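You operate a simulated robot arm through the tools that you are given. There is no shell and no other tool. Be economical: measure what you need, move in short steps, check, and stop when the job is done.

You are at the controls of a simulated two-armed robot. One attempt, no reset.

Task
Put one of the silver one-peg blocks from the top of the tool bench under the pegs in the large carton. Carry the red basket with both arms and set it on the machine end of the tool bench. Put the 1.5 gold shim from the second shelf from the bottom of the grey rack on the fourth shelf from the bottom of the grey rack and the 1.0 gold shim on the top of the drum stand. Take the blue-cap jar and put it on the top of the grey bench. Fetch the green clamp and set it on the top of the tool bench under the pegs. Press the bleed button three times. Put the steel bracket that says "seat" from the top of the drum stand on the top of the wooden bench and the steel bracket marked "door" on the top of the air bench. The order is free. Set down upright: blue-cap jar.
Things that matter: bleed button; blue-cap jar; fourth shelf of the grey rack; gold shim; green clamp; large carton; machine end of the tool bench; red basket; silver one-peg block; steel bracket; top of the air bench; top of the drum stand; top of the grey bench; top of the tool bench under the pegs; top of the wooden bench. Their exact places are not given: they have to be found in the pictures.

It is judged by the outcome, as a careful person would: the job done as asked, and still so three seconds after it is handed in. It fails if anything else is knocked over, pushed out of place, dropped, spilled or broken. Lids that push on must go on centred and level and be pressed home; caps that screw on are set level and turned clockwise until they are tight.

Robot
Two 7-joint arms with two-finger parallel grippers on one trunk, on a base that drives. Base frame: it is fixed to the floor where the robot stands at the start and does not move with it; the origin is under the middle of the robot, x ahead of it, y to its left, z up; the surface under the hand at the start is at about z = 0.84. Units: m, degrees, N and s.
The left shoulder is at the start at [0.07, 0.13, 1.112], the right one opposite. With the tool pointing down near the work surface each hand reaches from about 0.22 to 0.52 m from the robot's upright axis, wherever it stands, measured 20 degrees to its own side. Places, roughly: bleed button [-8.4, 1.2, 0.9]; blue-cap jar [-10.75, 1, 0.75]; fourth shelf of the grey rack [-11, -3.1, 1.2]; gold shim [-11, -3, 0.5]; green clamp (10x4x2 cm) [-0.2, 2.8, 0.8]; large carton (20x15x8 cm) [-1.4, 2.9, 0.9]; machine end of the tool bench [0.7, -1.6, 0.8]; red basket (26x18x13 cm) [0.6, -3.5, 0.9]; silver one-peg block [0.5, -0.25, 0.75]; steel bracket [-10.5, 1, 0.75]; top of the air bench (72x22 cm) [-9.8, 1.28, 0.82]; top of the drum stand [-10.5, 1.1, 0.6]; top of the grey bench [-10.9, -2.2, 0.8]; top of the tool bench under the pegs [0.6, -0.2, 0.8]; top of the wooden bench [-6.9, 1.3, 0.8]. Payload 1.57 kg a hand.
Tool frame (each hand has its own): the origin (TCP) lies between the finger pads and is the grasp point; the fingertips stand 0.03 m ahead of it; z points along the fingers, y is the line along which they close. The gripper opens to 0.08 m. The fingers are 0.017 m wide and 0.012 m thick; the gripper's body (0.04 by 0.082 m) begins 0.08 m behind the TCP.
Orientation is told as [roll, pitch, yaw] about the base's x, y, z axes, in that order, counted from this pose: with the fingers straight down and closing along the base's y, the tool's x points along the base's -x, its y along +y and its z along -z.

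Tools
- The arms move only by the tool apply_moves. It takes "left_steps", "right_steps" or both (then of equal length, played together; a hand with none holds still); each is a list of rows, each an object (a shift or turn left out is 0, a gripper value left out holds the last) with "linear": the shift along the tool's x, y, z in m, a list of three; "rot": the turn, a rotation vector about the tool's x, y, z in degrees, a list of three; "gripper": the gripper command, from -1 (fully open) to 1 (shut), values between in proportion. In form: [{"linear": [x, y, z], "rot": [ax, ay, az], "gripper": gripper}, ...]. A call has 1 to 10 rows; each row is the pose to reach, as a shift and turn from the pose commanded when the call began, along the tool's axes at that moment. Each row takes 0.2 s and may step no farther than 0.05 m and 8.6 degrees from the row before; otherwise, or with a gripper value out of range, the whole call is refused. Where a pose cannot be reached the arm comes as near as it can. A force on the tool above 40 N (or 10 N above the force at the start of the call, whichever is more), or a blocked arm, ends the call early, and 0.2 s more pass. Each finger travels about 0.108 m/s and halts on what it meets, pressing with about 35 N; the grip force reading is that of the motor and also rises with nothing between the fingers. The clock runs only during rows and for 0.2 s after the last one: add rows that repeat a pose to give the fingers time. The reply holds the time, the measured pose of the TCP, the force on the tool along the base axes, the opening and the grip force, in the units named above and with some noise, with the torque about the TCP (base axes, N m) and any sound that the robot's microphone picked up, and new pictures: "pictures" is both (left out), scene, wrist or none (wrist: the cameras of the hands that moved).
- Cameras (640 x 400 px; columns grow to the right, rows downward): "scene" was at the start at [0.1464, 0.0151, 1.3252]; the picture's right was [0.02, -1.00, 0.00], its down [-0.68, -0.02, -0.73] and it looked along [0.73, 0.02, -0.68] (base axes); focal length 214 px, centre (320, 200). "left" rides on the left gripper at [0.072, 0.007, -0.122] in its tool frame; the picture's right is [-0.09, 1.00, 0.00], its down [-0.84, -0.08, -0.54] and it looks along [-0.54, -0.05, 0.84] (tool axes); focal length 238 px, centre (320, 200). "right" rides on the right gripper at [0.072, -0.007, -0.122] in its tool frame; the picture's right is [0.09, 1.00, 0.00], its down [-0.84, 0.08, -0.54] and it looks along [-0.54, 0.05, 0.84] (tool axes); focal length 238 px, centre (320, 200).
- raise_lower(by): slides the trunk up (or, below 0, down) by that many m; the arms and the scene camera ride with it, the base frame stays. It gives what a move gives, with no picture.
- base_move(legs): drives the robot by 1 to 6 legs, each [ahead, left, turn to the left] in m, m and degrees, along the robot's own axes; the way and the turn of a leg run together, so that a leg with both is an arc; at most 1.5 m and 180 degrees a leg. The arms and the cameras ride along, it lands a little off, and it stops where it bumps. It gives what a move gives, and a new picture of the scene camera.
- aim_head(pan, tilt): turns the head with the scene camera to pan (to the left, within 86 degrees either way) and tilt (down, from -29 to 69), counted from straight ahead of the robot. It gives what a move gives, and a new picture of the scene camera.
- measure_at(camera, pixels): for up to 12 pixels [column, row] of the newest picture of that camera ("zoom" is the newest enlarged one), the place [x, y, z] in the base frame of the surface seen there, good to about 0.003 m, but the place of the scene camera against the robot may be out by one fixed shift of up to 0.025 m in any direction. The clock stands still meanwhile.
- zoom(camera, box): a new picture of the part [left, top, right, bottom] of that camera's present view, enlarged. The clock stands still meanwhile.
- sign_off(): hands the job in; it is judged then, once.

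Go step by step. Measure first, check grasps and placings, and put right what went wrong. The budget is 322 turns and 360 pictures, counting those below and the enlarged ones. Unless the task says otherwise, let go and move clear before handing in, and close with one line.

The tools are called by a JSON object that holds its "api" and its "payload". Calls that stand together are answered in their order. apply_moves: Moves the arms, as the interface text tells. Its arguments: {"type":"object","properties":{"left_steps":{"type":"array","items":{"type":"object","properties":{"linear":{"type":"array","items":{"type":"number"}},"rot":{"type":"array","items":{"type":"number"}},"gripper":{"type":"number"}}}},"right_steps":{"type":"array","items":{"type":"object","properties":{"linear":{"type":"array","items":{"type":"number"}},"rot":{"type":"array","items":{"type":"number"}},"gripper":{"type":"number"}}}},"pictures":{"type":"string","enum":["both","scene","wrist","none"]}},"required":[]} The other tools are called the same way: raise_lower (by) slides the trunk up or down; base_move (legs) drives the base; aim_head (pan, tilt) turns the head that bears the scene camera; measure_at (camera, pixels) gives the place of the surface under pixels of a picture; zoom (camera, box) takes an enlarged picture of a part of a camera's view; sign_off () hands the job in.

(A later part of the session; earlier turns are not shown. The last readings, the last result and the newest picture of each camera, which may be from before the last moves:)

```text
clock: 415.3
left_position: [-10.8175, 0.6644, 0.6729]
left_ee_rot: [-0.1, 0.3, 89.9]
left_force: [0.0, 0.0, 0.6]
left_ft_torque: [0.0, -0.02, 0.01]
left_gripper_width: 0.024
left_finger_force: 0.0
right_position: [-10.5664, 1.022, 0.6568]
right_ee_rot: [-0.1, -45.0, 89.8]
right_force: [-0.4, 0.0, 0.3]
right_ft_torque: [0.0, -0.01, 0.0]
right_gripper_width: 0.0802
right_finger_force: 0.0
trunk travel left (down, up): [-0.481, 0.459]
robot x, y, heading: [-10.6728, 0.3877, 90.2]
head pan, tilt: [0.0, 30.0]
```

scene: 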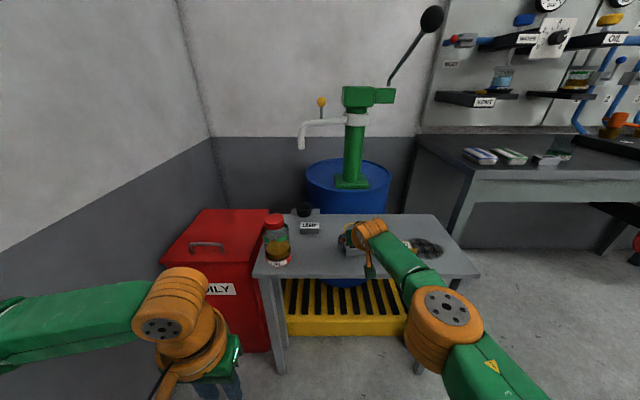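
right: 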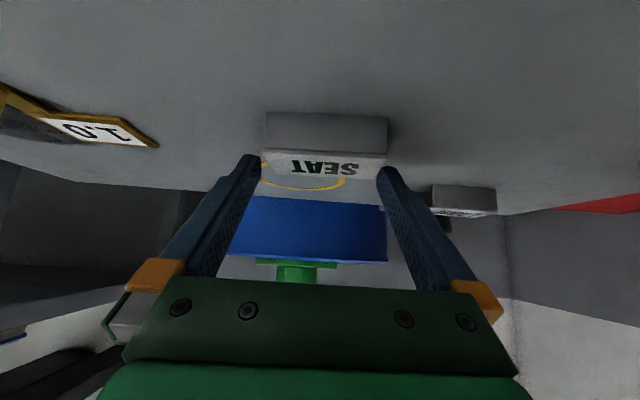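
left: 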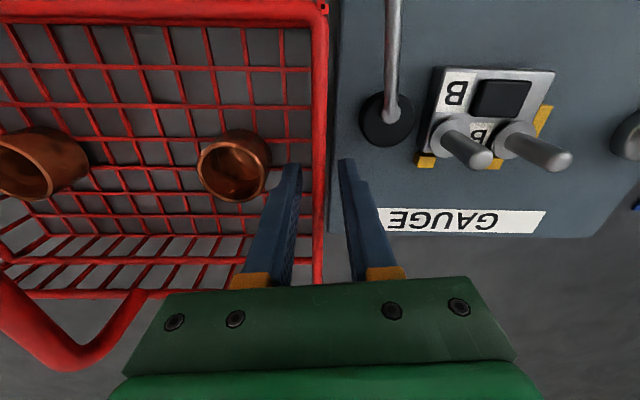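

{"api": "apply_moves", "payload": {"right_steps": [{"linear": [0.01, 0.002, -0.006]}, {"linear": [0.0205, 0.002, -0.012]}, {"linear": [0.0205, 0.002, -0.012]}], "pictures": "none"}}

```text
clock: 416.1
left_position: [-10.8184, 0.663, 0.6722]
left_ee_rot: [-0.2, 0.5, 89.9]
left_force: [0.1, 0.8, -0.3]
left_ft_torque: [0.0, 0.0, 0.03]
left_gripper_width: 0.024
left_finger_force: 0.0
right_position: [-10.5693, 1.0189, 0.6525]
right_ee_rot: [-0.2, -44.9, 89.8]
right_force: [0.6, -0.4, -0.6]
right_ft_torque: [0.02, 0.0, 0.02]
right_gripper_width: 0.0802
right_finger_force: 0.1
right hand out of reach, approached as far as the arm can: row 1, 2, 3
trunk travel left (down, up): [-0.481, 0.459]
robot x, y, heading: [-10.674, 0.3884, 90.1]
head pan, tilt: [0.0, 30.0]
```

The arm is at its stretch limit again; adjust with the base by −1.8 cm and grip.

{"api": "base_move", "payload": {"legs": [[-0.018, 0, 0]]}}

{"api": "apply_moves", "payload": {"right_steps": [{"gripper": 0}, {"gripper": 1}, {"gripper": 1}, {"gripper": 1}], "pictures": "wrist"}}

```text
clock: 416.9
left_position: [-10.8182, 0.6453, 0.6729]
left_ee_rot: [-0.1, 0.5, 89.8]
left_force: [-0.3, -0.7, 0.1]
left_ft_torque: [0.04, -0.01, 0.01]
left_gripper_width: 0.0241
left_finger_force: 0.1
right_position: [-10.5696, 1.0022, 0.6508]
right_ee_rot: [0.0, -44.9, 89.8]
right_force: [-0.5, -1.0, 0.3]
right_ft_torque: [0.0, 0.01, 0.0]
right_gripper_width: 0.0802
right_finger_force: 0.1
trunk travel left (down, up): [-0.481, 0.459]
robot x, y, heading: [-10.671, 0.3732, 90.0]
head pan, tilt: [0.0, 30.0]
```

scene: 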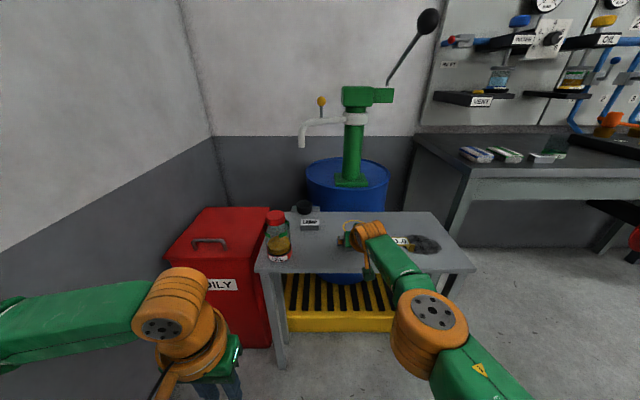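

```text
clock: 417.9
left_position: [-10.8185, 0.6464, 0.6732]
left_ee_rot: [0.0, 0.2, 89.8]
left_force: [0.2, -0.9, 0.1]
left_ft_torque: [-0.01, 0.01, -0.04]
left_gripper_width: 0.0239
left_finger_force: 0.1
right_position: [-10.5701, 1.0004, 0.6519]
right_ee_rot: [-0.2, -44.8, 89.9]
right_force: [-0.7, -0.2, 1.9]
right_ft_torque: [0.04, 0.01, 0.05]
right_gripper_width: 0.0627
right_finger_force: 34.8
trunk travel left (down, up): [-0.481, 0.459]
robot x, y, heading: [-10.6726, 0.3705, 90.2]
head pan, tilt: [0.0, 30.0]
```

right: 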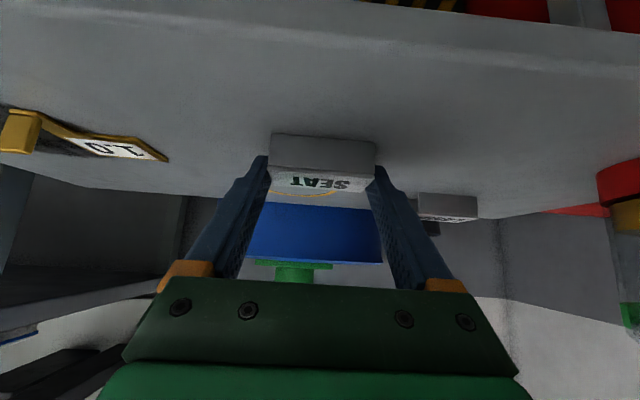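

Good grip now. Lift by trunk 10 cm and back off.

{"api": "raise_lower", "payload": {"by": 0.1}}

{"api": "base_move", "payload": {"legs": [[-0.5, 0, 0]]}}

{"api": "raise_lower", "payload": {"by": 0.22}}

{"api": "apply_moves", "payload": {"right_steps": [{"linear": [0.02, 0, -0.02], "rot": [0, 8, 0]}, {"linear": [0.04, 0, -0.04], "rot": [0, 16, 0]}, {"linear": [0.06, 0, -0.06], "rot": [0, 24, 0]}, {"linear": [0.08, 0, -0.08], "rot": [0, 32, 0]}, {"linear": [0.1, 0, -0.1], "rot": [0, 40, 0]}, {"linear": [0.12, 0, -0.12], "rot": [0, 45, 0]}, {"linear": [0.12, 0, -0.12], "rot": [0, 45, 0]}], "pictures": "both"}}

```text
clock: 419.2
left_position: [-10.8188, 0.6455, 0.7736]
left_ee_rot: [-0.1, 0.5, 89.8]
left_force: [0.2, -0.2, 0.0]
left_ft_torque: [0.01, -0.02, 0.03]
left_gripper_width: 0.0241
left_finger_force: 0.1
right_position: [-10.5689, 1.0019, 0.7518]
right_ee_rot: [-0.1, -44.9, 89.8]
right_force: [0.4, -0.2, 0.0]
right_ft_torque: [-0.02, 0.02, 0.03]
right_gripper_width: 0.0628
right_finger_force: 34.7
trunk travel left (down, up): [-0.581, 0.359]
robot x, y, heading: [-10.6696, 0.373, 90.0]
head pan, tilt: [0.0, 30.0]
```

```text
clock: 422.2
left_position: [-10.8171, 0.1502, 0.773]
left_ee_rot: [-0.1, 0.4, 89.8]
left_force: [1.4, -0.2, 0.4]
left_ft_torque: [-0.03, 0.01, -0.01]
left_gripper_width: 0.024
left_finger_force: 0.1
right_position: [-10.5677, 0.5052, 0.7506]
right_ee_rot: [-0.2, -44.9, 89.7]
right_force: [0.7, -0.4, 0.4]
right_ft_torque: [-0.03, 0.01, -0.01]
right_gripper_width: 0.0631
right_finger_force: 34.8
trunk travel left (down, up): [-0.581, 0.359]
robot x, y, heading: [-10.6739, -0.1248, 89.6]
head pan, tilt: [0.0, 30.0]
```

scene: 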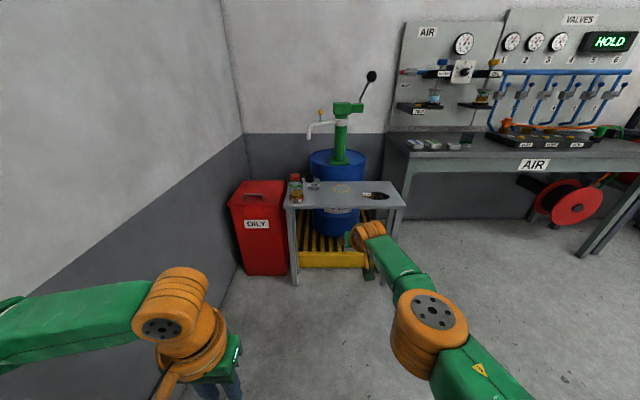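

```text
clock: 424.5
left_position: [-10.8176, 0.1503, 0.9921]
left_ee_rot: [-0.1, 0.5, 89.7]
left_force: [-0.5, 0.0, -0.6]
left_ft_torque: [0.01, 0.04, -0.01]
left_gripper_width: 0.0241
left_finger_force: 0.0
right_position: [-10.568, 0.5056, 0.9712]
right_ee_rot: [-0.1, -44.9, 89.7]
right_force: [-0.6, 0.0, -0.3]
right_ft_torque: [-0.04, 0.04, -0.01]
right_gripper_width: 0.0629
right_finger_force: 34.9
trunk travel left (down, up): [-0.801, 0.139]
robot x, y, heading: [-10.6735, -0.1219, 89.8]
head pan, tilt: [0.0, 30.0]
```

```text
clock: 426.1
left_position: [-10.8188, 0.1495, 0.9931]
left_ee_rot: [-0.1, 0.4, 89.8]
left_force: [0.7, 0.2, -0.2]
left_ft_torque: [-0.02, 0.01, -0.01]
left_gripper_width: 0.0236
left_finger_force: 0.0
right_position: [-10.5687, 0.3338, 0.974]
right_ee_rot: [-0.1, 0.2, 89.6]
right_force: [-0.3, 0.1, -0.4]
right_ft_torque: [-0.02, -0.02, 0.02]
right_gripper_width: 0.0629
right_finger_force: 34.4
right hand out of reach, approached as far as the arm can: row 1, 2
trunk travel left (down, up): [-0.801, 0.139]
robot x, y, heading: [-10.6715, -0.123, 89.9]
head pan, tilt: [0.0, 30.0]
```

scene: 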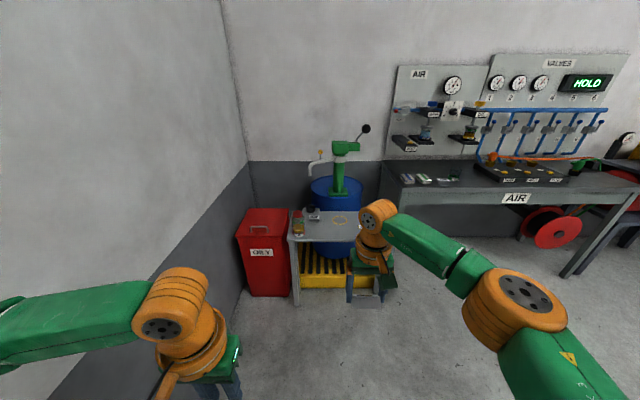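
right: 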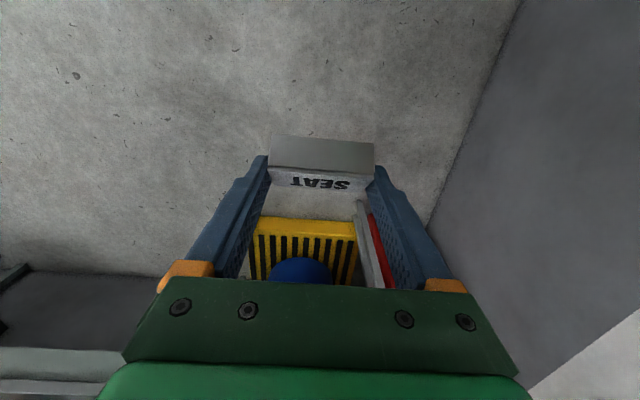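

Arm freed from the stretch. Return the hand to 45° with shorter reach (bracket level again).

{"api": "apply_moves", "payload": {"right_steps": [{"rot": [0, -8, 0]}, {"rot": [0, -16, 0]}, {"rot": [0, -24, 0]}, {"rot": [0, -32, 0]}, {"rot": [0, -40, 0]}, {"rot": [0, -45, 0]}], "pictures": "none"}}

{"api": "base_move", "payload": {"legs": [[0, -1.5, 0], [0, -1.0, 0]]}}

{"api": "zoom", "payload": {"camera": "scene", "box": [200, 100, 640, 280]}}

```text
clock: 427.5
left_position: [-10.8184, 0.1511, 0.9928]
left_ee_rot: [-0.1, 0.4, 89.6]
left_force: [-0.4, 0.0, 0.3]
left_ft_torque: [0.01, -0.01, 0.01]
left_gripper_width: 0.0241
left_finger_force: 0.2
right_position: [-10.5704, 0.3351, 0.9723]
right_ee_rot: [-0.1, -45.1, 89.7]
right_force: [1.2, -0.9, -0.2]
right_ft_torque: [-0.01, 0.0, -0.01]
right_gripper_width: 0.0628
right_finger_force: 34.8
trunk travel left (down, up): [-0.801, 0.139]
robot x, y, heading: [-10.675, -0.1263, 89.9]
head pan, tilt: [0.0, 30.0]
```

```text
clock: 439.7
left_position: [-8.3162, 0.1648, 0.9944]
left_ee_rot: [-0.1, 0.4, 90.7]
left_force: [0.5, 0.2, 0.2]
left_ft_torque: [0.0, 0.0, -0.01]
left_gripper_width: 0.024
left_finger_force: 0.0
right_position: [-8.0728, 0.3548, 0.9729]
right_ee_rot: [-0.2, -44.9, 90.8]
right_force: [-0.2, -0.3, -0.5]
right_ft_torque: [-0.02, -0.01, 0.02]
right_gripper_width: 0.0631
right_finger_force: 34.4
trunk travel left (down, up): [-0.801, 0.139]
robot x, y, heading: [-8.1675, -0.1054, 91.1]
head pan, tilt: [0.0, 30.0]
```

scene: 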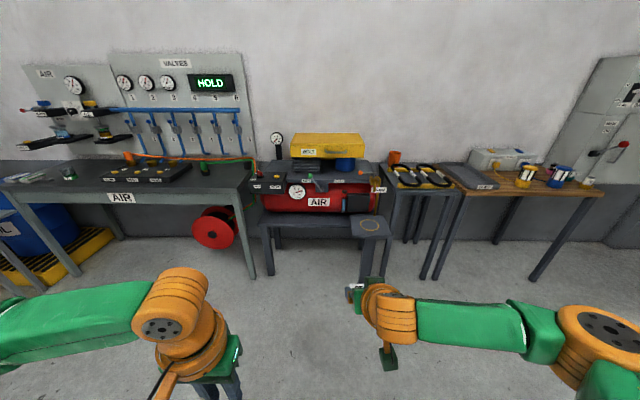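

```text
1.45 times, centred on (420, 190) of scene
```

zoom: 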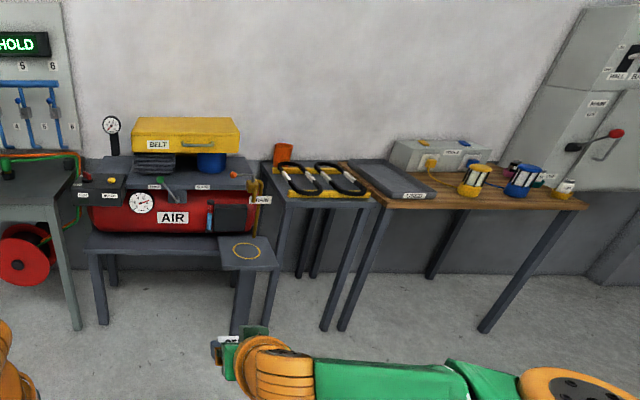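

Wooden bench is at right ((540,180)), button box at (268,182). Measure both.

{"api": "measure_at", "payload": {"camera": "scene", "pixels": [[500, 192], [540, 195], [580, 190], [485, 185], [525, 180], [560, 178], [470, 178], [490, 160], [470, 190], [258, 175], [276, 176], [590, 183]]}}

{"api": "zoom", "payload": {"camera": "scene", "box": [440, 140, 620, 220]}}

{"api": "zoom", "payload": {"camera": "scene", "box": [240, 160, 320, 210]}}

```text
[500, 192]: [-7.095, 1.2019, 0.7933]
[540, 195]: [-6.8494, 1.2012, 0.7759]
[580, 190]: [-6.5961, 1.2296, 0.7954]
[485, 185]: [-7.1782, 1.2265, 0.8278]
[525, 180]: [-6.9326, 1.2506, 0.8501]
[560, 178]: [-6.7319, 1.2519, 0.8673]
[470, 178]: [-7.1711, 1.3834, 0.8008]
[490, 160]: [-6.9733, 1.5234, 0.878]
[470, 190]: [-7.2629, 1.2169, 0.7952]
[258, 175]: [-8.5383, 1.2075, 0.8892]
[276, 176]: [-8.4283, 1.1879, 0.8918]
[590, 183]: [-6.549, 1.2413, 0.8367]
```

```text
3.56 times, centred on (530, 180) of scene
```

zoom: 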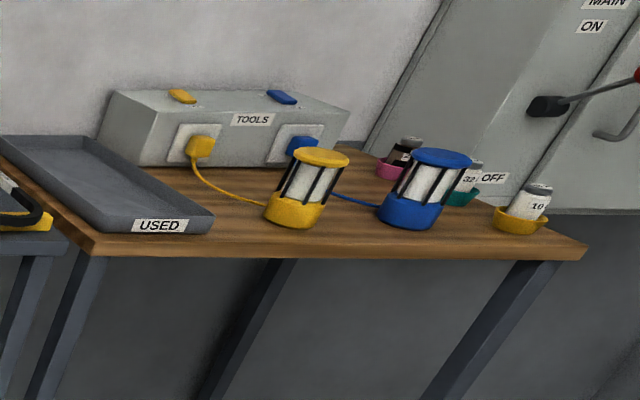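

```text
8.00 times, centred on (280, 185) of scene
```

zoom: 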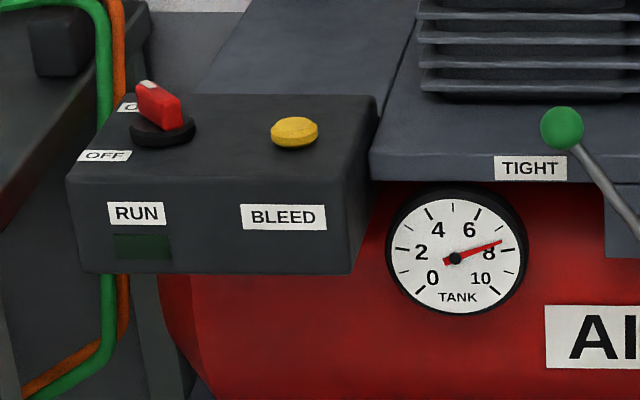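

Free spot seems between the USED tray and the yellow lamp. Drive nearer.

{"api": "base_move", "payload": {"legs": [[0, 0, -1], [0.2, -1.0, 0]]}}

{"api": "aim_head", "payload": {"pan": -5, "tilt": 25}}

{"api": "zoom", "payload": {"camera": "scene", "box": [200, 120, 500, 280]}}

```text
clock: 445.3
left_position: [-7.3333, 0.3712, 0.9929]
left_ee_rot: [-0.1, 0.3, 90.4]
left_force: [0.8, 0.0, -0.3]
left_ft_torque: [-0.03, -0.01, -0.03]
left_gripper_width: 0.024
left_finger_force: 0.0
right_position: [-7.0873, 0.5596, 0.9727]
right_ee_rot: [-0.3, -44.9, 90.4]
right_force: [0.8, -0.4, -0.6]
right_ft_torque: [-0.02, 0.02, -0.05]
right_gripper_width: 0.0628
right_finger_force: 34.7
trunk travel left (down, up): [-0.801, 0.139]
robot x, y, heading: [-7.183, 0.1003, 90.3]
head pan, tilt: [0.0, 30.0]
```

scene: 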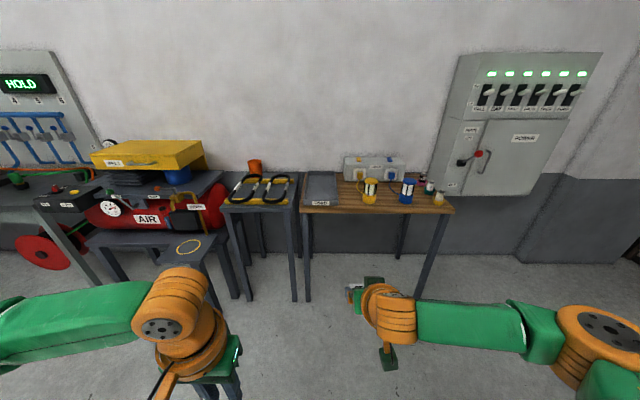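

```text
clock: 445.9
left_position: [-7.333, 0.3717, 0.9927]
left_ee_rot: [-0.1, 0.4, 90.4]
left_force: [-0.7, 0.6, -0.5]
left_ft_torque: [0.04, 0.0, -0.01]
left_gripper_width: 0.024
left_finger_force: 0.1
right_position: [-7.0876, 0.5604, 0.9738]
right_ee_rot: [-0.1, -44.9, 90.3]
right_force: [0.4, -0.9, -0.9]
right_ft_torque: [0.03, 0.03, -0.03]
right_gripper_width: 0.0632
right_finger_force: 34.9
trunk travel left (down, up): [-0.801, 0.139]
robot x, y, heading: [-7.1846, 0.1, 91.0]
head pan, tilt: [-5.0, 25.0]
```

scene: 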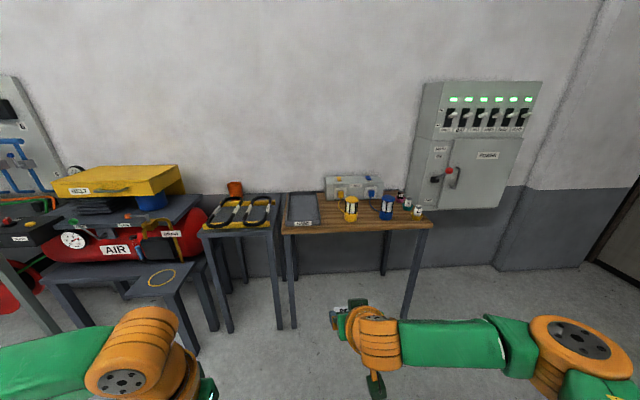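

```text
2.13 times, centred on (350, 200) of scene
```

zoom: 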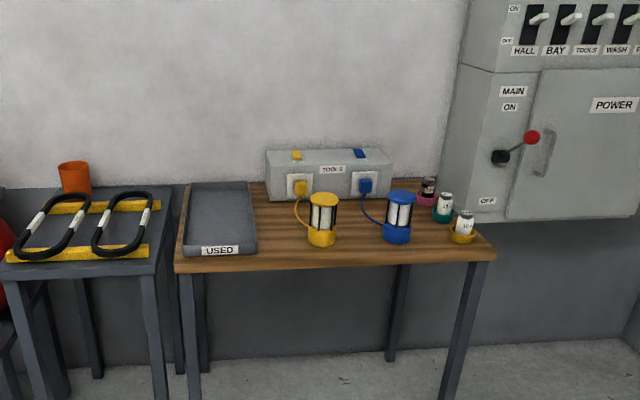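

{"api": "measure_at", "payload": {"camera": "scene", "pixels": [[320, 220], [322, 223], [332, 222], [344, 217], [351, 215], [357, 217], [368, 221], [380, 214], [392, 214], [350, 228], [332, 210], [368, 210]]}}

```text
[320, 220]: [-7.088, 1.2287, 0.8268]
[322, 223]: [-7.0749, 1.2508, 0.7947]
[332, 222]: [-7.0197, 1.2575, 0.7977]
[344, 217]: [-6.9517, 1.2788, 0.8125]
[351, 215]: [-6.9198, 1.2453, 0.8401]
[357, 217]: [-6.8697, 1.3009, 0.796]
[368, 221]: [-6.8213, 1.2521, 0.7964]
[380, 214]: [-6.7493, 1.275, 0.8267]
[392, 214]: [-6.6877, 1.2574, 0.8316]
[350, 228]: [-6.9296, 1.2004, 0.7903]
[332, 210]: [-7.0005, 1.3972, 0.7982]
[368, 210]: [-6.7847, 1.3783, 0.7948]
```

Target between tray and yellow lamp at x≈-7.03. Drive in, then check with the wrist camera.

{"api": "base_move", "payload": {"legs": [[0.2, -0.058, -0.4], [0.35, 0, 0]]}}

{"api": "raise_lower", "payload": {"by": -0.06}}

{"api": "apply_moves", "payload": {"right_steps": [{"linear": [0, 0, 0]}], "pictures": "wrist"}}

```text
clock: 449.4
left_position: [-7.2758, 0.9169, 0.9938]
left_ee_rot: [-0.1, 0.3, 89.9]
left_force: [0.5, -0.1, -0.5]
left_ft_torque: [0.0, -0.01, 0.01]
left_gripper_width: 0.024
left_finger_force: 0.0
right_position: [-7.028, 1.1035, 0.9734]
right_ee_rot: [-0.2, -45.0, 90.0]
right_force: [0.4, 0.2, -0.1]
right_ft_torque: [0.02, 0.0, 0.02]
right_gripper_width: 0.063
right_finger_force: 34.9
trunk travel left (down, up): [-0.801, 0.139]
robot x, y, heading: [-7.1267, 0.6432, 90.2]
head pan, tilt: [-5.0, 25.0]
```

scene: 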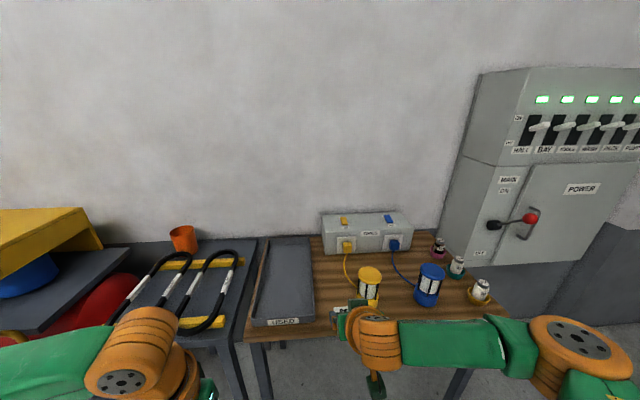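

```text
clock: 450.4
left_position: [-7.2754, 0.9176, 0.9342]
left_ee_rot: [-0.1, 0.3, 89.9]
left_force: [-0.4, 0.1, 0.3]
left_ft_torque: [0.02, -0.03, -0.02]
left_gripper_width: 0.024
left_finger_force: 0.1
right_position: [-7.0272, 1.1036, 0.9134]
right_ee_rot: [-0.2, -44.9, 89.8]
right_force: [0.2, 0.0, -1.2]
right_ft_torque: [0.0, -0.02, -0.01]
right_gripper_width: 0.0628
right_finger_force: 35.8
trunk travel left (down, up): [-0.741, 0.199]
robot x, y, heading: [-7.131, 0.6479, 89.9]
head pan, tilt: [-5.0, 25.0]
```

```text
clock: 450.8
left_position: [-7.2745, 0.9187, 0.934]
left_ee_rot: [-0.1, 0.4, 90.0]
left_force: [-1.0, -0.2, 0.0]
left_ft_torque: [0.02, 0.02, -0.02]
left_gripper_width: 0.0238
left_finger_force: 0.0
right_position: [-7.0284, 1.1046, 0.9137]
right_ee_rot: [-0.2, -45.0, 89.9]
right_force: [-1.3, 0.0, -1.1]
right_ft_torque: [-0.04, -0.02, -0.02]
right_gripper_width: 0.0629
right_finger_force: 35.7
trunk travel left (down, up): [-0.741, 0.199]
robot x, y, heading: [-7.1305, 0.643, 89.9]
head pan, tilt: [-5.0, 25.0]
```

right: 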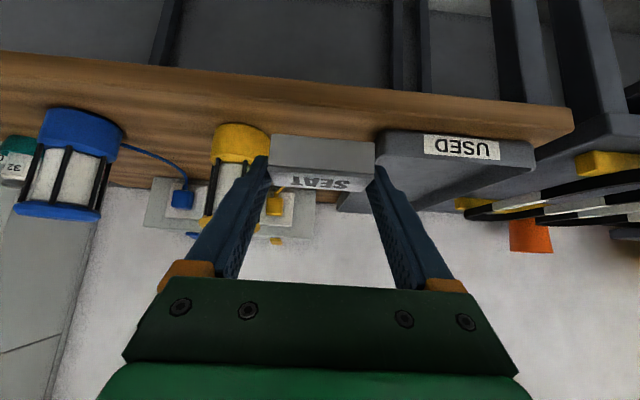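

{"api": "measure_at", "payload": {"camera": "right", "pixels": [[380, 148], [382, 135], [266, 148], [240, 140], [214, 145], [320, 118], [320, 105], [320, 130], [270, 125], [200, 120], [150, 120], [100, 135]]}}

```text
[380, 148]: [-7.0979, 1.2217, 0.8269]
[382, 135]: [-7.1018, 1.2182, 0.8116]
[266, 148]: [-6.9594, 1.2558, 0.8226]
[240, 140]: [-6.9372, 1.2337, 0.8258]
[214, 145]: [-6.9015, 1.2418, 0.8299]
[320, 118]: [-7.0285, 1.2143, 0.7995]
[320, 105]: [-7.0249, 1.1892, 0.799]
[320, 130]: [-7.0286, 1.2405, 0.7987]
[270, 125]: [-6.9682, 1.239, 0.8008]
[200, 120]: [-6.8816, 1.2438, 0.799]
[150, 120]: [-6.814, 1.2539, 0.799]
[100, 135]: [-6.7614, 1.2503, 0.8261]
```

{"api": "apply_moves", "payload": {"right_steps": [{"linear": [-0.03, 0, 0.03]}, {"linear": [-0.06, 0, 0.06]}, {"linear": [-0.0778, 0, 0.0778]}, {"linear": [-0.055, 0, 0.1]}, {"linear": [-0.0297, 0, 0.1258]}, {"linear": [-0.0297, 0, 0.1258]}], "pictures": "both"}}

```text
clock: 452.2
left_position: [-7.2756, 0.9182, 0.9324]
left_ee_rot: [0.0, 0.3, 89.9]
left_force: [0.2, 0.5, 0.1]
left_ft_torque: [0.03, 0.0, -0.04]
left_gripper_width: 0.0239
left_finger_force: 0.0
right_position: [-7.0282, 1.2127, 0.8443]
right_ee_rot: [-0.2, -44.9, 90.0]
right_force: [0.3, -0.2, -0.3]
right_ft_torque: [0.0, 0.01, -0.02]
right_gripper_width: 0.0629
right_finger_force: 35.2
trunk travel left (down, up): [-0.741, 0.199]
robot x, y, heading: [-7.1342, 0.6412, 90.2]
head pan, tilt: [-5.0, 25.0]
```

scene: 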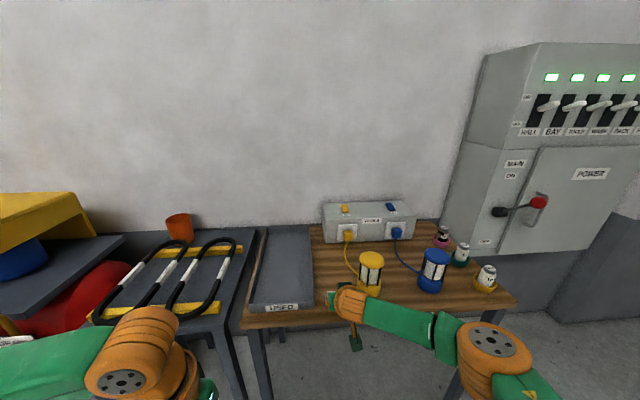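
right: 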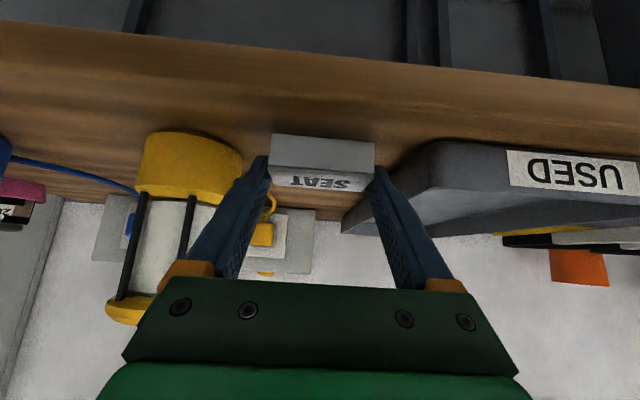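

{"api": "apply_moves", "payload": {"right_steps": [{"linear": [0.005, 0, 0.005]}, {"linear": [0.008, 0, 0.008]}, {"linear": [0.0095, 0, 0.0095]}, {"linear": [0.011, 0, 0.011]}, {"linear": [0.011, 0, 0.011]}], "pictures": "none"}}

```text
clock: 453.4
left_position: [-7.2751, 0.9153, 0.9346]
left_ee_rot: [-0.1, 0.1, 89.9]
left_force: [-0.1, -0.1, 0.2]
left_ft_torque: [0.02, 0.0, 0.0]
left_gripper_width: 0.024
left_finger_force: 0.0
right_position: [-7.0271, 1.2122, 0.8328]
right_ee_rot: [-0.2, -45.5, 90.0]
right_force: [2.2, 11.0, 28.2]
right_ft_torque: [0.32, 0.15, -0.05]
right_gripper_width: 0.0628
right_finger_force: 35.1
trunk travel left (down, up): [-0.741, 0.199]
robot x, y, heading: [-7.1228, 0.645, 90.0]
head pan, tilt: [-5.0, 25.0]
```

Firm contact. Ease 2 mm, release gently (75 mm) and withdraw.

{"api": "apply_moves", "payload": {"right_steps": [{"linear": [-0.0018, 0, -0.0018], "gripper": 1}, {"linear": [-0.0018, 0, -0.0018], "gripper": -0.75}, {"linear": [-0.0018, 0, -0.0018], "gripper": -0.75}, {"linear": [-0.0018, 0, -0.03], "gripper": -0.75}, {"linear": [-0.0018, 0, -0.06], "gripper": -0.75}, {"linear": [-0.0018, 0, -0.09], "gripper": -0.75}, {"linear": [0.02, 0, -0.12], "gripper": -0.75}, {"linear": [0.05, 0, -0.15], "gripper": -0.75}], "pictures": "both"}}

```text
clock: 455.2
left_position: [-7.2743, 0.9169, 0.9341]
left_ee_rot: [-0.2, 0.4, 90.0]
left_force: [-0.4, 0.4, -0.4]
left_ft_torque: [0.01, -0.01, 0.0]
left_gripper_width: 0.0241
left_finger_force: 0.0
right_position: [-7.027, 1.0751, 0.9009]
right_ee_rot: [-0.2, -45.1, 89.9]
right_force: [-0.2, 0.0, -1.3]
right_ft_torque: [0.0, 0.01, 0.0]
right_gripper_width: 0.0702
right_finger_force: 0.0
trunk travel left (down, up): [-0.741, 0.199]
robot x, y, heading: [-7.1332, 0.6438, 90.3]
head pan, tilt: [-5.0, 25.0]
```

scene: 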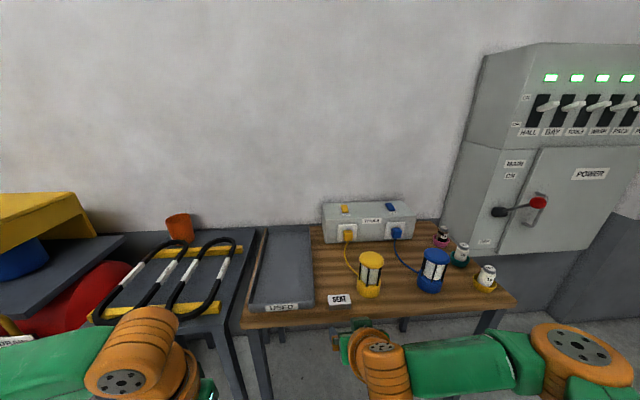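
right: 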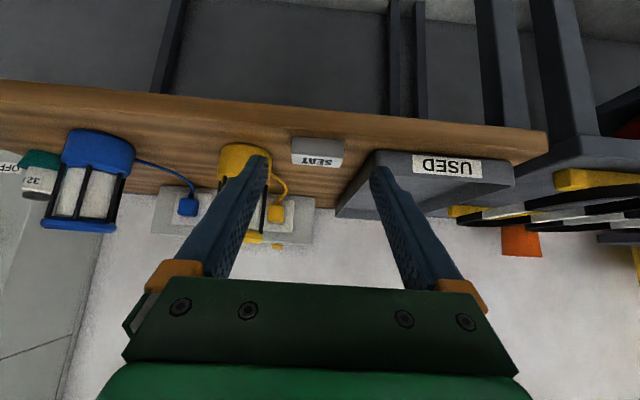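

SEAT stands on the wooden bench. Now the bleed button: back off, drive left, set the hand vertical with fingers shut.

{"api": "base_move", "payload": {"legs": [[-0.4, 0, 0], [0, 1.41, 0]]}}

{"api": "apply_moves", "payload": {"right_steps": [{"rot": [0, 8, 0], "gripper": 1}, {"rot": [0, 16, 0], "gripper": 1}, {"rot": [0, 24, 0], "gripper": 1}, {"rot": [0, 32, 0], "gripper": 1}, {"rot": [0, 40, 0], "gripper": 1}, {"rot": [0, 45, 0], "gripper": 1}, {"linear": [-0.03, 0, -0.03], "rot": [0, 45, 0], "gripper": 1}, {"linear": [-0.05, 0, -0.05], "rot": [0, 45, 0], "gripper": 1}], "pictures": "both"}}

```text
clock: 464.2
left_position: [-8.6624, 0.5026, 0.9327]
left_ee_rot: [0.0, 0.4, 91.2]
left_force: [0.2, 0.1, 0.0]
left_ft_torque: [0.0, 0.0, 0.04]
left_gripper_width: 0.024
left_finger_force: 0.0
right_position: [-8.4196, 0.6653, 0.8988]
right_ee_rot: [0.0, -44.8, 91.3]
right_force: [-0.3, 1.3, 1.2]
right_ft_torque: [-0.05, -0.04, 0.03]
right_gripper_width: 0.0701
right_finger_force: 0.1
trunk travel left (down, up): [-0.741, 0.199]
robot x, y, heading: [-8.5092, 0.2337, 91.5]
head pan, tilt: [-5.0, 25.0]
```

scene: 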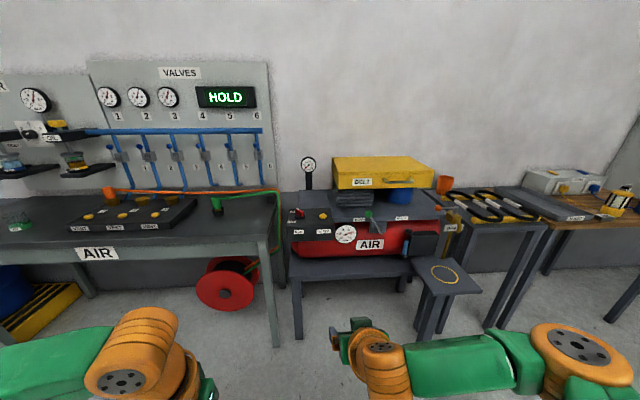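

```text
clock: 466.0
left_position: [-8.6624, 0.502, 0.932]
left_ee_rot: [-0.1, 0.4, 91.2]
left_force: [0.6, -0.1, -0.1]
left_ft_torque: [0.0, 0.0, -0.01]
left_gripper_width: 0.024
left_finger_force: 0.1
right_position: [-8.4194, 0.6639, 0.9697]
right_ee_rot: [0.0, 0.2, 91.2]
right_force: [-0.4, 0.2, 0.3]
right_ft_torque: [-0.02, 0.0, -0.01]
right_gripper_width: 0.0004
right_finger_force: 21.4
trunk travel left (down, up): [-0.741, 0.199]
robot x, y, heading: [-8.5076, 0.2341, 91.8]
head pan, tilt: [-5.0, 25.0]
```

scene: 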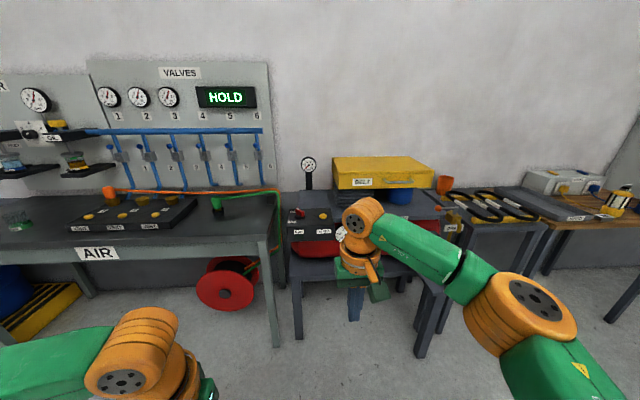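
right: 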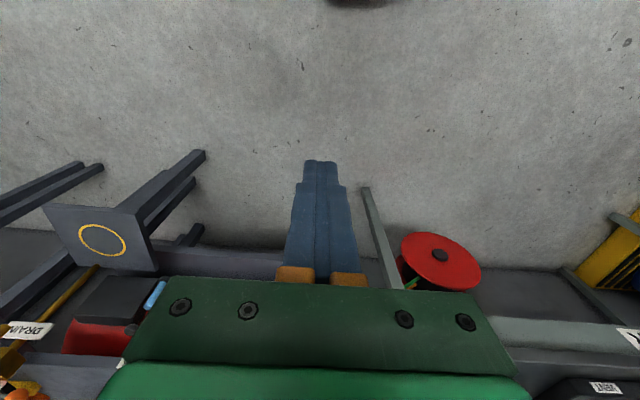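

{"api": "measure_at", "payload": {"camera": "scene", "pixels": [[323, 216], [300, 213], [300, 272], [330, 275], [445, 285], [420, 292], [310, 235], [330, 228], [275, 260], [309, 165], [352, 198]]}}

{"api": "zoom", "payload": {"camera": "scene", "box": [270, 180, 450, 300]}}

```text
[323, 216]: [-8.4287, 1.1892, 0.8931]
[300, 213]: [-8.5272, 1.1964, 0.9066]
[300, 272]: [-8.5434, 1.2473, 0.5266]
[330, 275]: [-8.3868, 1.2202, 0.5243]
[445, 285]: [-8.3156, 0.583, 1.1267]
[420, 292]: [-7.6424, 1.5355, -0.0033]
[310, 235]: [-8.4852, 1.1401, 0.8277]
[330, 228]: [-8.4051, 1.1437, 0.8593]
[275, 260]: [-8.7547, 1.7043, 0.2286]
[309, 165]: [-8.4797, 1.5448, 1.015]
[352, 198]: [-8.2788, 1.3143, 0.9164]
```

```text
3.33 times, centred on (360, 240) of scene
```

zoom: 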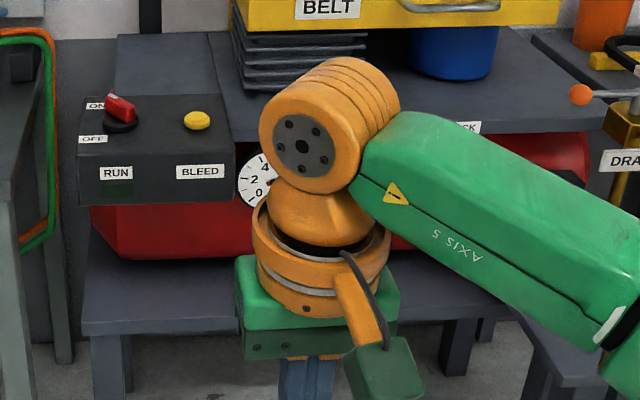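

{"api": "base_move", "payload": {"legs": [[0, 0, -1.6], [0.4, 0.02, 0]]}}

{"api": "apply_moves", "payload": {"right_steps": [{"linear": [0, 0, -0.02], "gripper": 1}], "pictures": "wrist"}}

```text
clock: 468.8
left_position: [-8.6747, 0.9031, 0.9323]
left_ee_rot: [-0.1, 0.3, 89.6]
left_force: [-0.1, -0.6, -0.2]
left_ft_torque: [0.0, -0.03, 0.02]
left_gripper_width: 0.0238
left_finger_force: 0.1
right_position: [-8.4272, 1.0586, 0.9707]
right_ee_rot: [-0.1, 0.0, 89.6]
right_force: [0.2, 0.6, -0.6]
right_ft_torque: [-0.03, -0.01, 0.01]
right_gripper_width: 0.0001
right_finger_force: 21.7
trunk travel left (down, up): [-0.741, 0.199]
robot x, y, heading: [-8.5254, 0.6293, 89.9]
head pan, tilt: [-5.0, 25.0]
```

scene: 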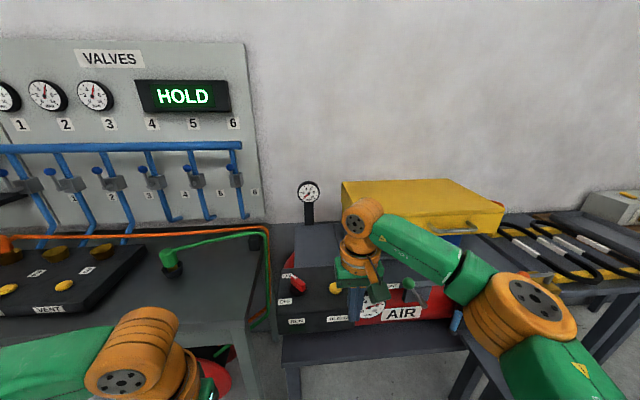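

```text
clock: 469.2
left_position: [-8.6761, 0.9029, 0.9334]
left_ee_rot: [-0.1, 0.4, 89.8]
left_force: [-0.7, 0.1, 0.5]
left_ft_torque: [0.0, -0.01, 0.02]
left_gripper_width: 0.0242
left_finger_force: 0.0
right_position: [-8.4289, 1.0586, 0.9906]
right_ee_rot: [-0.1, 0.1, 89.7]
right_force: [-0.2, 0.4, -0.5]
right_ft_torque: [0.01, -0.02, 0.01]
right_gripper_width: 0.0001
right_finger_force: 21.5
trunk travel left (down, up): [-0.741, 0.199]
robot x, y, heading: [-8.5279, 0.632, 89.9]
head pan, tilt: [-5.0, 25.0]
```

right: 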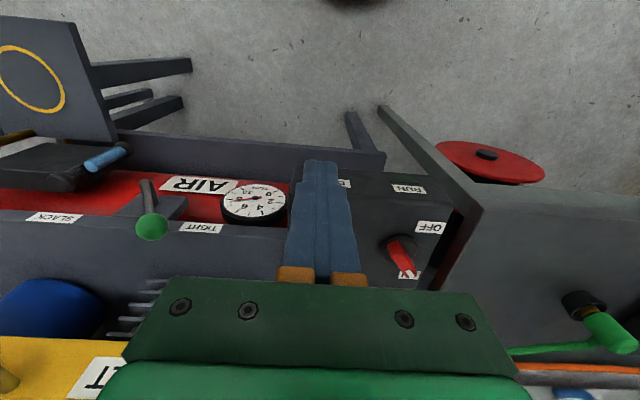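

{"api": "measure_at", "payload": {"camera": "right", "pixels": [[395, 240], [430, 228], [408, 188], [343, 183], [450, 180], [370, 215]]}}

{"api": "zoom", "payload": {"camera": "scene", "box": [265, 250, 395, 340]}}

{"api": "measure_at", "payload": {"camera": "scene", "pixels": [[336, 288], [293, 283], [285, 302], [296, 321], [338, 318], [340, 289]]}}

```text
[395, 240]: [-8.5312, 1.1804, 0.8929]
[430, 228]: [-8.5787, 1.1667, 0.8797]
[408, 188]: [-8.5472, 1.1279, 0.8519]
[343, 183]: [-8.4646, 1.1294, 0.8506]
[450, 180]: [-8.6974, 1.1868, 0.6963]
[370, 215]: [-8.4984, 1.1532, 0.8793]
```

```text
4.44 times, centred on (330, 295) of scene
```

zoom: 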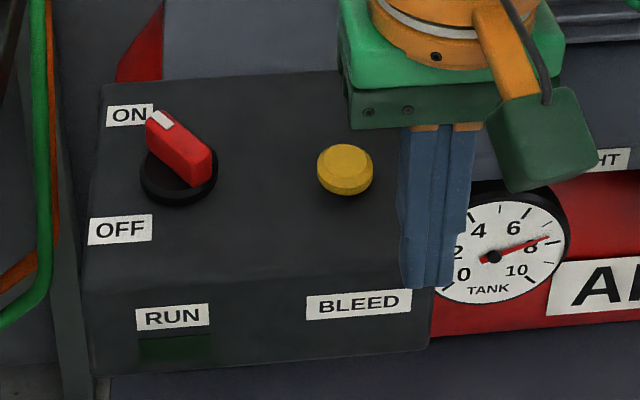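

```text
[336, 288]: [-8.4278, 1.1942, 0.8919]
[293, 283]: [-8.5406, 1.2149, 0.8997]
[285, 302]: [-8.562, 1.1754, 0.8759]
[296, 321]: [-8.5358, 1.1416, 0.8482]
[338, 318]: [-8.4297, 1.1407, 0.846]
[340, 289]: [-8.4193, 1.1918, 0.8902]
```

Calibrated button centre ≈(-8.442,1.182), top ≈0.90. Roll 10 cm ahead, then align.

{"api": "base_move", "payload": {"legs": [[0.1, 0, 0]]}}

{"api": "apply_moves", "payload": {"right_steps": [{"linear": [-0.012, 0.007, 0], "gripper": 1}, {"linear": [-0.0234, 0.013, 0], "gripper": 1}, {"linear": [-0.0234, 0.013, 0], "gripper": 1}], "pictures": "both"}}

{"api": "zoom", "payload": {"camera": "scene", "box": [260, 230, 420, 340]}}

```text
clock: 470.4
left_position: [-8.6762, 1.0029, 0.9333]
left_ee_rot: [-0.1, 0.2, 89.7]
left_force: [0.2, 0.6, 0.3]
left_ft_torque: [-0.01, -0.02, 0.02]
left_gripper_width: 0.0241
left_finger_force: 0.0
right_position: [-8.4297, 1.1598, 0.9921]
right_ee_rot: [-0.1, 0.0, 89.7]
right_force: [0.2, -0.3, -0.3]
right_ft_torque: [-0.01, -0.03, 0.01]
right_gripper_width: 0.0
right_finger_force: 21.2
trunk travel left (down, up): [-0.741, 0.199]
robot x, y, heading: [-8.5318, 0.7318, 90.2]
head pan, tilt: [-5.0, 25.0]
```

scene: 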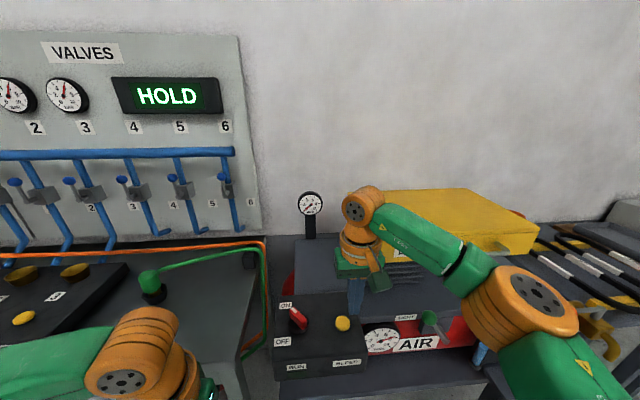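

```text
clock: 471.2
left_position: [-8.6752, 1.0049, 0.9334]
left_ee_rot: [-0.1, 0.5, 89.8]
left_force: [-0.6, 0.4, -0.1]
left_ft_torque: [0.02, -0.04, -0.02]
left_gripper_width: 0.0241
left_finger_force: 0.0
right_position: [-8.4429, 1.1848, 0.9909]
right_ee_rot: [-0.2, 0.1, 89.7]
right_force: [-1.1, -0.9, -0.5]
right_ft_torque: [-0.02, 0.0, -0.02]
right_gripper_width: 0.0
right_finger_force: 20.8
trunk travel left (down, up): [-0.741, 0.199]
robot x, y, heading: [-8.5269, 0.7313, 89.8]
head pan, tilt: [-5.0, 25.0]
```

scene: 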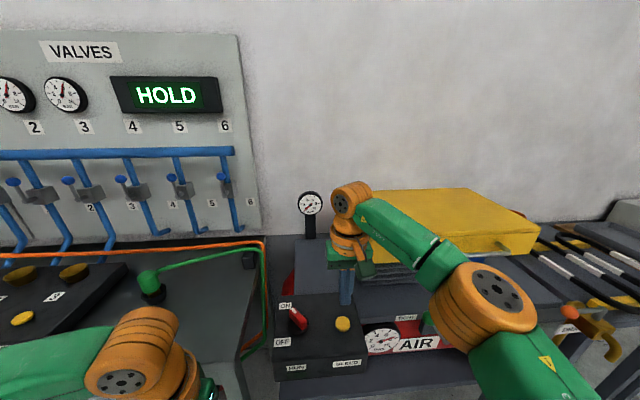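
right: 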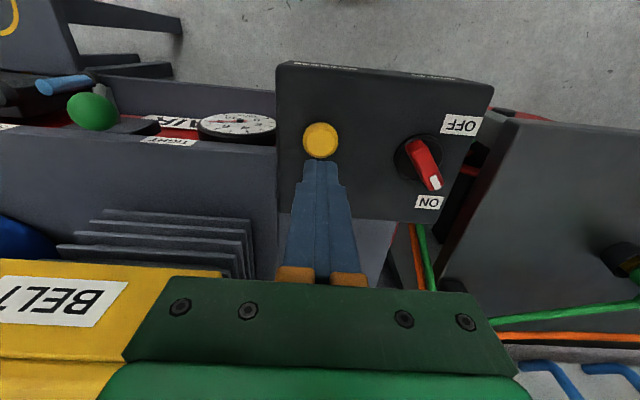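

```text
3.64 times, centred on (340, 285) of scene
```

zoom: 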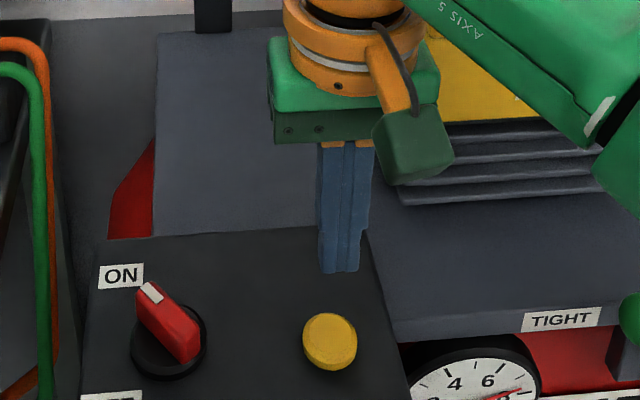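

{"api": "measure_at", "payload": {"camera": "right", "pixels": [[321, 140], [306, 140], [336, 140], [321, 125], [321, 154], [360, 150]]}}

```text
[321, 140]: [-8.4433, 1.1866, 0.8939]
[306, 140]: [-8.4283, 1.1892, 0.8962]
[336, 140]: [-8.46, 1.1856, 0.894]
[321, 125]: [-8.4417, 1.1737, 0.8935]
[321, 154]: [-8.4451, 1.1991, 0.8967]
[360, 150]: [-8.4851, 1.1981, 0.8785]
```

Aligned over the button (top z=0.895). First press, gently, watching sound.

{"api": "apply_moves", "payload": {"right_steps": [{"linear": [0, 0, 0.03], "gripper": 1}, {"linear": [0, 0, 0.058], "gripper": 1}, {"linear": [0, 0, 0.066], "gripper": 1}, {"linear": [0, 0, 0.07], "gripper": 1}, {"linear": [0, 0, 0.074], "gripper": 1}], "pictures": "none"}}

```text
clock: 472.4
left_position: [-8.6757, 1.0039, 0.9331]
left_ee_rot: [0.0, 0.2, 89.7]
left_force: [-0.2, 0.3, -0.9]
left_ft_torque: [-0.01, 0.04, 0.02]
left_gripper_width: 0.024
left_finger_force: 0.0
right_position: [-8.4401, 1.1847, 0.9173]
right_ee_rot: [-0.2, 0.0, 89.7]
right_force: [1.8, 4.4, 9.9]
right_ft_torque: [0.14, -0.04, 0.0]
right_gripper_width: 0.0
right_finger_force: 21.1
trunk travel left (down, up): [-0.741, 0.199]
robot x, y, heading: [-8.5281, 0.728, 89.9]
head pan, tilt: [-5.0, 25.0]
heard: click
```

A click: press one. Release fully.

{"api": "apply_moves", "payload": {"right_steps": [{"linear": [0, 0, -0.015], "gripper": 1}, {"linear": [0, 0, -0.03], "gripper": 1}, {"linear": [0, 0, -0.03], "gripper": 1}], "pictures": "scene"}}

```text
clock: 473.2
left_position: [-8.6755, 1.0038, 0.9328]
left_ee_rot: [-0.1, 0.3, 89.7]
left_force: [-0.9, 0.6, 0.3]
left_ft_torque: [0.02, 0.04, 0.01]
left_gripper_width: 0.0241
left_finger_force: 0.1
right_position: [-8.4412, 1.1841, 0.9468]
right_ee_rot: [-0.1, 0.2, 89.8]
right_force: [0.0, -0.6, -1.2]
right_ft_torque: [-0.01, 0.01, -0.01]
right_gripper_width: 0.0
right_finger_force: 21.2
trunk travel left (down, up): [-0.741, 0.199]
robot x, y, heading: [-8.5285, 0.7275, 89.8]
head pan, tilt: [-5.0, 25.0]
```

scene: 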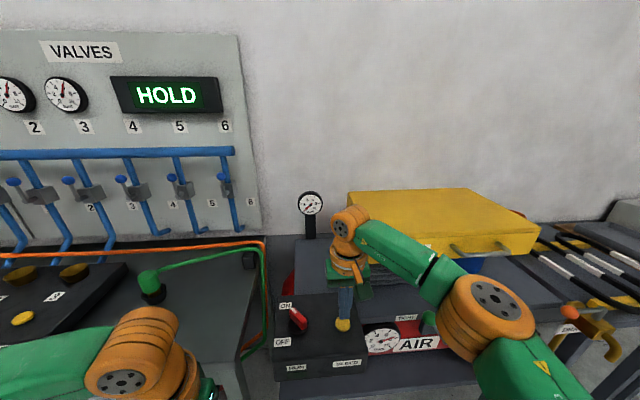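

Second press.

{"api": "apply_moves", "payload": {"right_steps": [{"linear": [0, 0, 0.015], "gripper": 1}, {"linear": [0, 0, 0.022], "gripper": 1}, {"linear": [0, 0, 0.026], "gripper": 1}, {"linear": [0, 0, 0.03], "gripper": 1}, {"linear": [0, 0, 0.015], "gripper": 1}, {"linear": [0, 0, 0], "gripper": 1}, {"linear": [0, 0, 0], "gripper": 1}], "pictures": "none"}}

{"api": "apply_moves", "payload": {"right_steps": [{"linear": [0, 0, 0.015], "gripper": 1}, {"linear": [0, 0, 0.022], "gripper": 1}, {"linear": [0, 0, 0.026], "gripper": 1}, {"linear": [0, 0, 0.03], "gripper": 1}], "pictures": "none"}}

```text
clock: 474.8
left_position: [-8.6751, 1.005, 0.9334]
left_ee_rot: [-0.1, 0.4, 89.7]
left_force: [0.2, 0.1, 0.2]
left_ft_torque: [0.0, -0.01, 0.01]
left_gripper_width: 0.0238
left_finger_force: 0.1
right_position: [-8.4414, 1.1842, 0.947]
right_ee_rot: [-0.1, 0.1, 89.7]
right_force: [-1.2, 0.4, 0.6]
right_ft_torque: [0.01, 0.0, 0.02]
right_gripper_width: 0.0
right_finger_force: 21.2
trunk travel left (down, up): [-0.741, 0.199]
robot x, y, heading: [-8.5304, 0.7283, 89.9]
head pan, tilt: [-5.0, 25.0]
heard: click
```

```text
clock: 475.8
left_position: [-8.6753, 1.0046, 0.9331]
left_ee_rot: [-0.2, 0.3, 89.7]
left_force: [0.2, 0.1, -0.8]
left_ft_torque: [-0.03, 0.0, -0.03]
left_gripper_width: 0.024
left_finger_force: 0.0
right_position: [-8.4421, 1.184, 0.9168]
right_ee_rot: [-0.1, -0.1, 89.7]
right_force: [-0.1, 4.1, 10.8]
right_ft_torque: [0.12, 0.02, 0.01]
right_gripper_width: 0.0
right_finger_force: 21.1
trunk travel left (down, up): [-0.741, 0.199]
robot x, y, heading: [-8.5298, 0.7292, 90.0]
head pan, tilt: [-5.0, 25.0]
heard: click
```

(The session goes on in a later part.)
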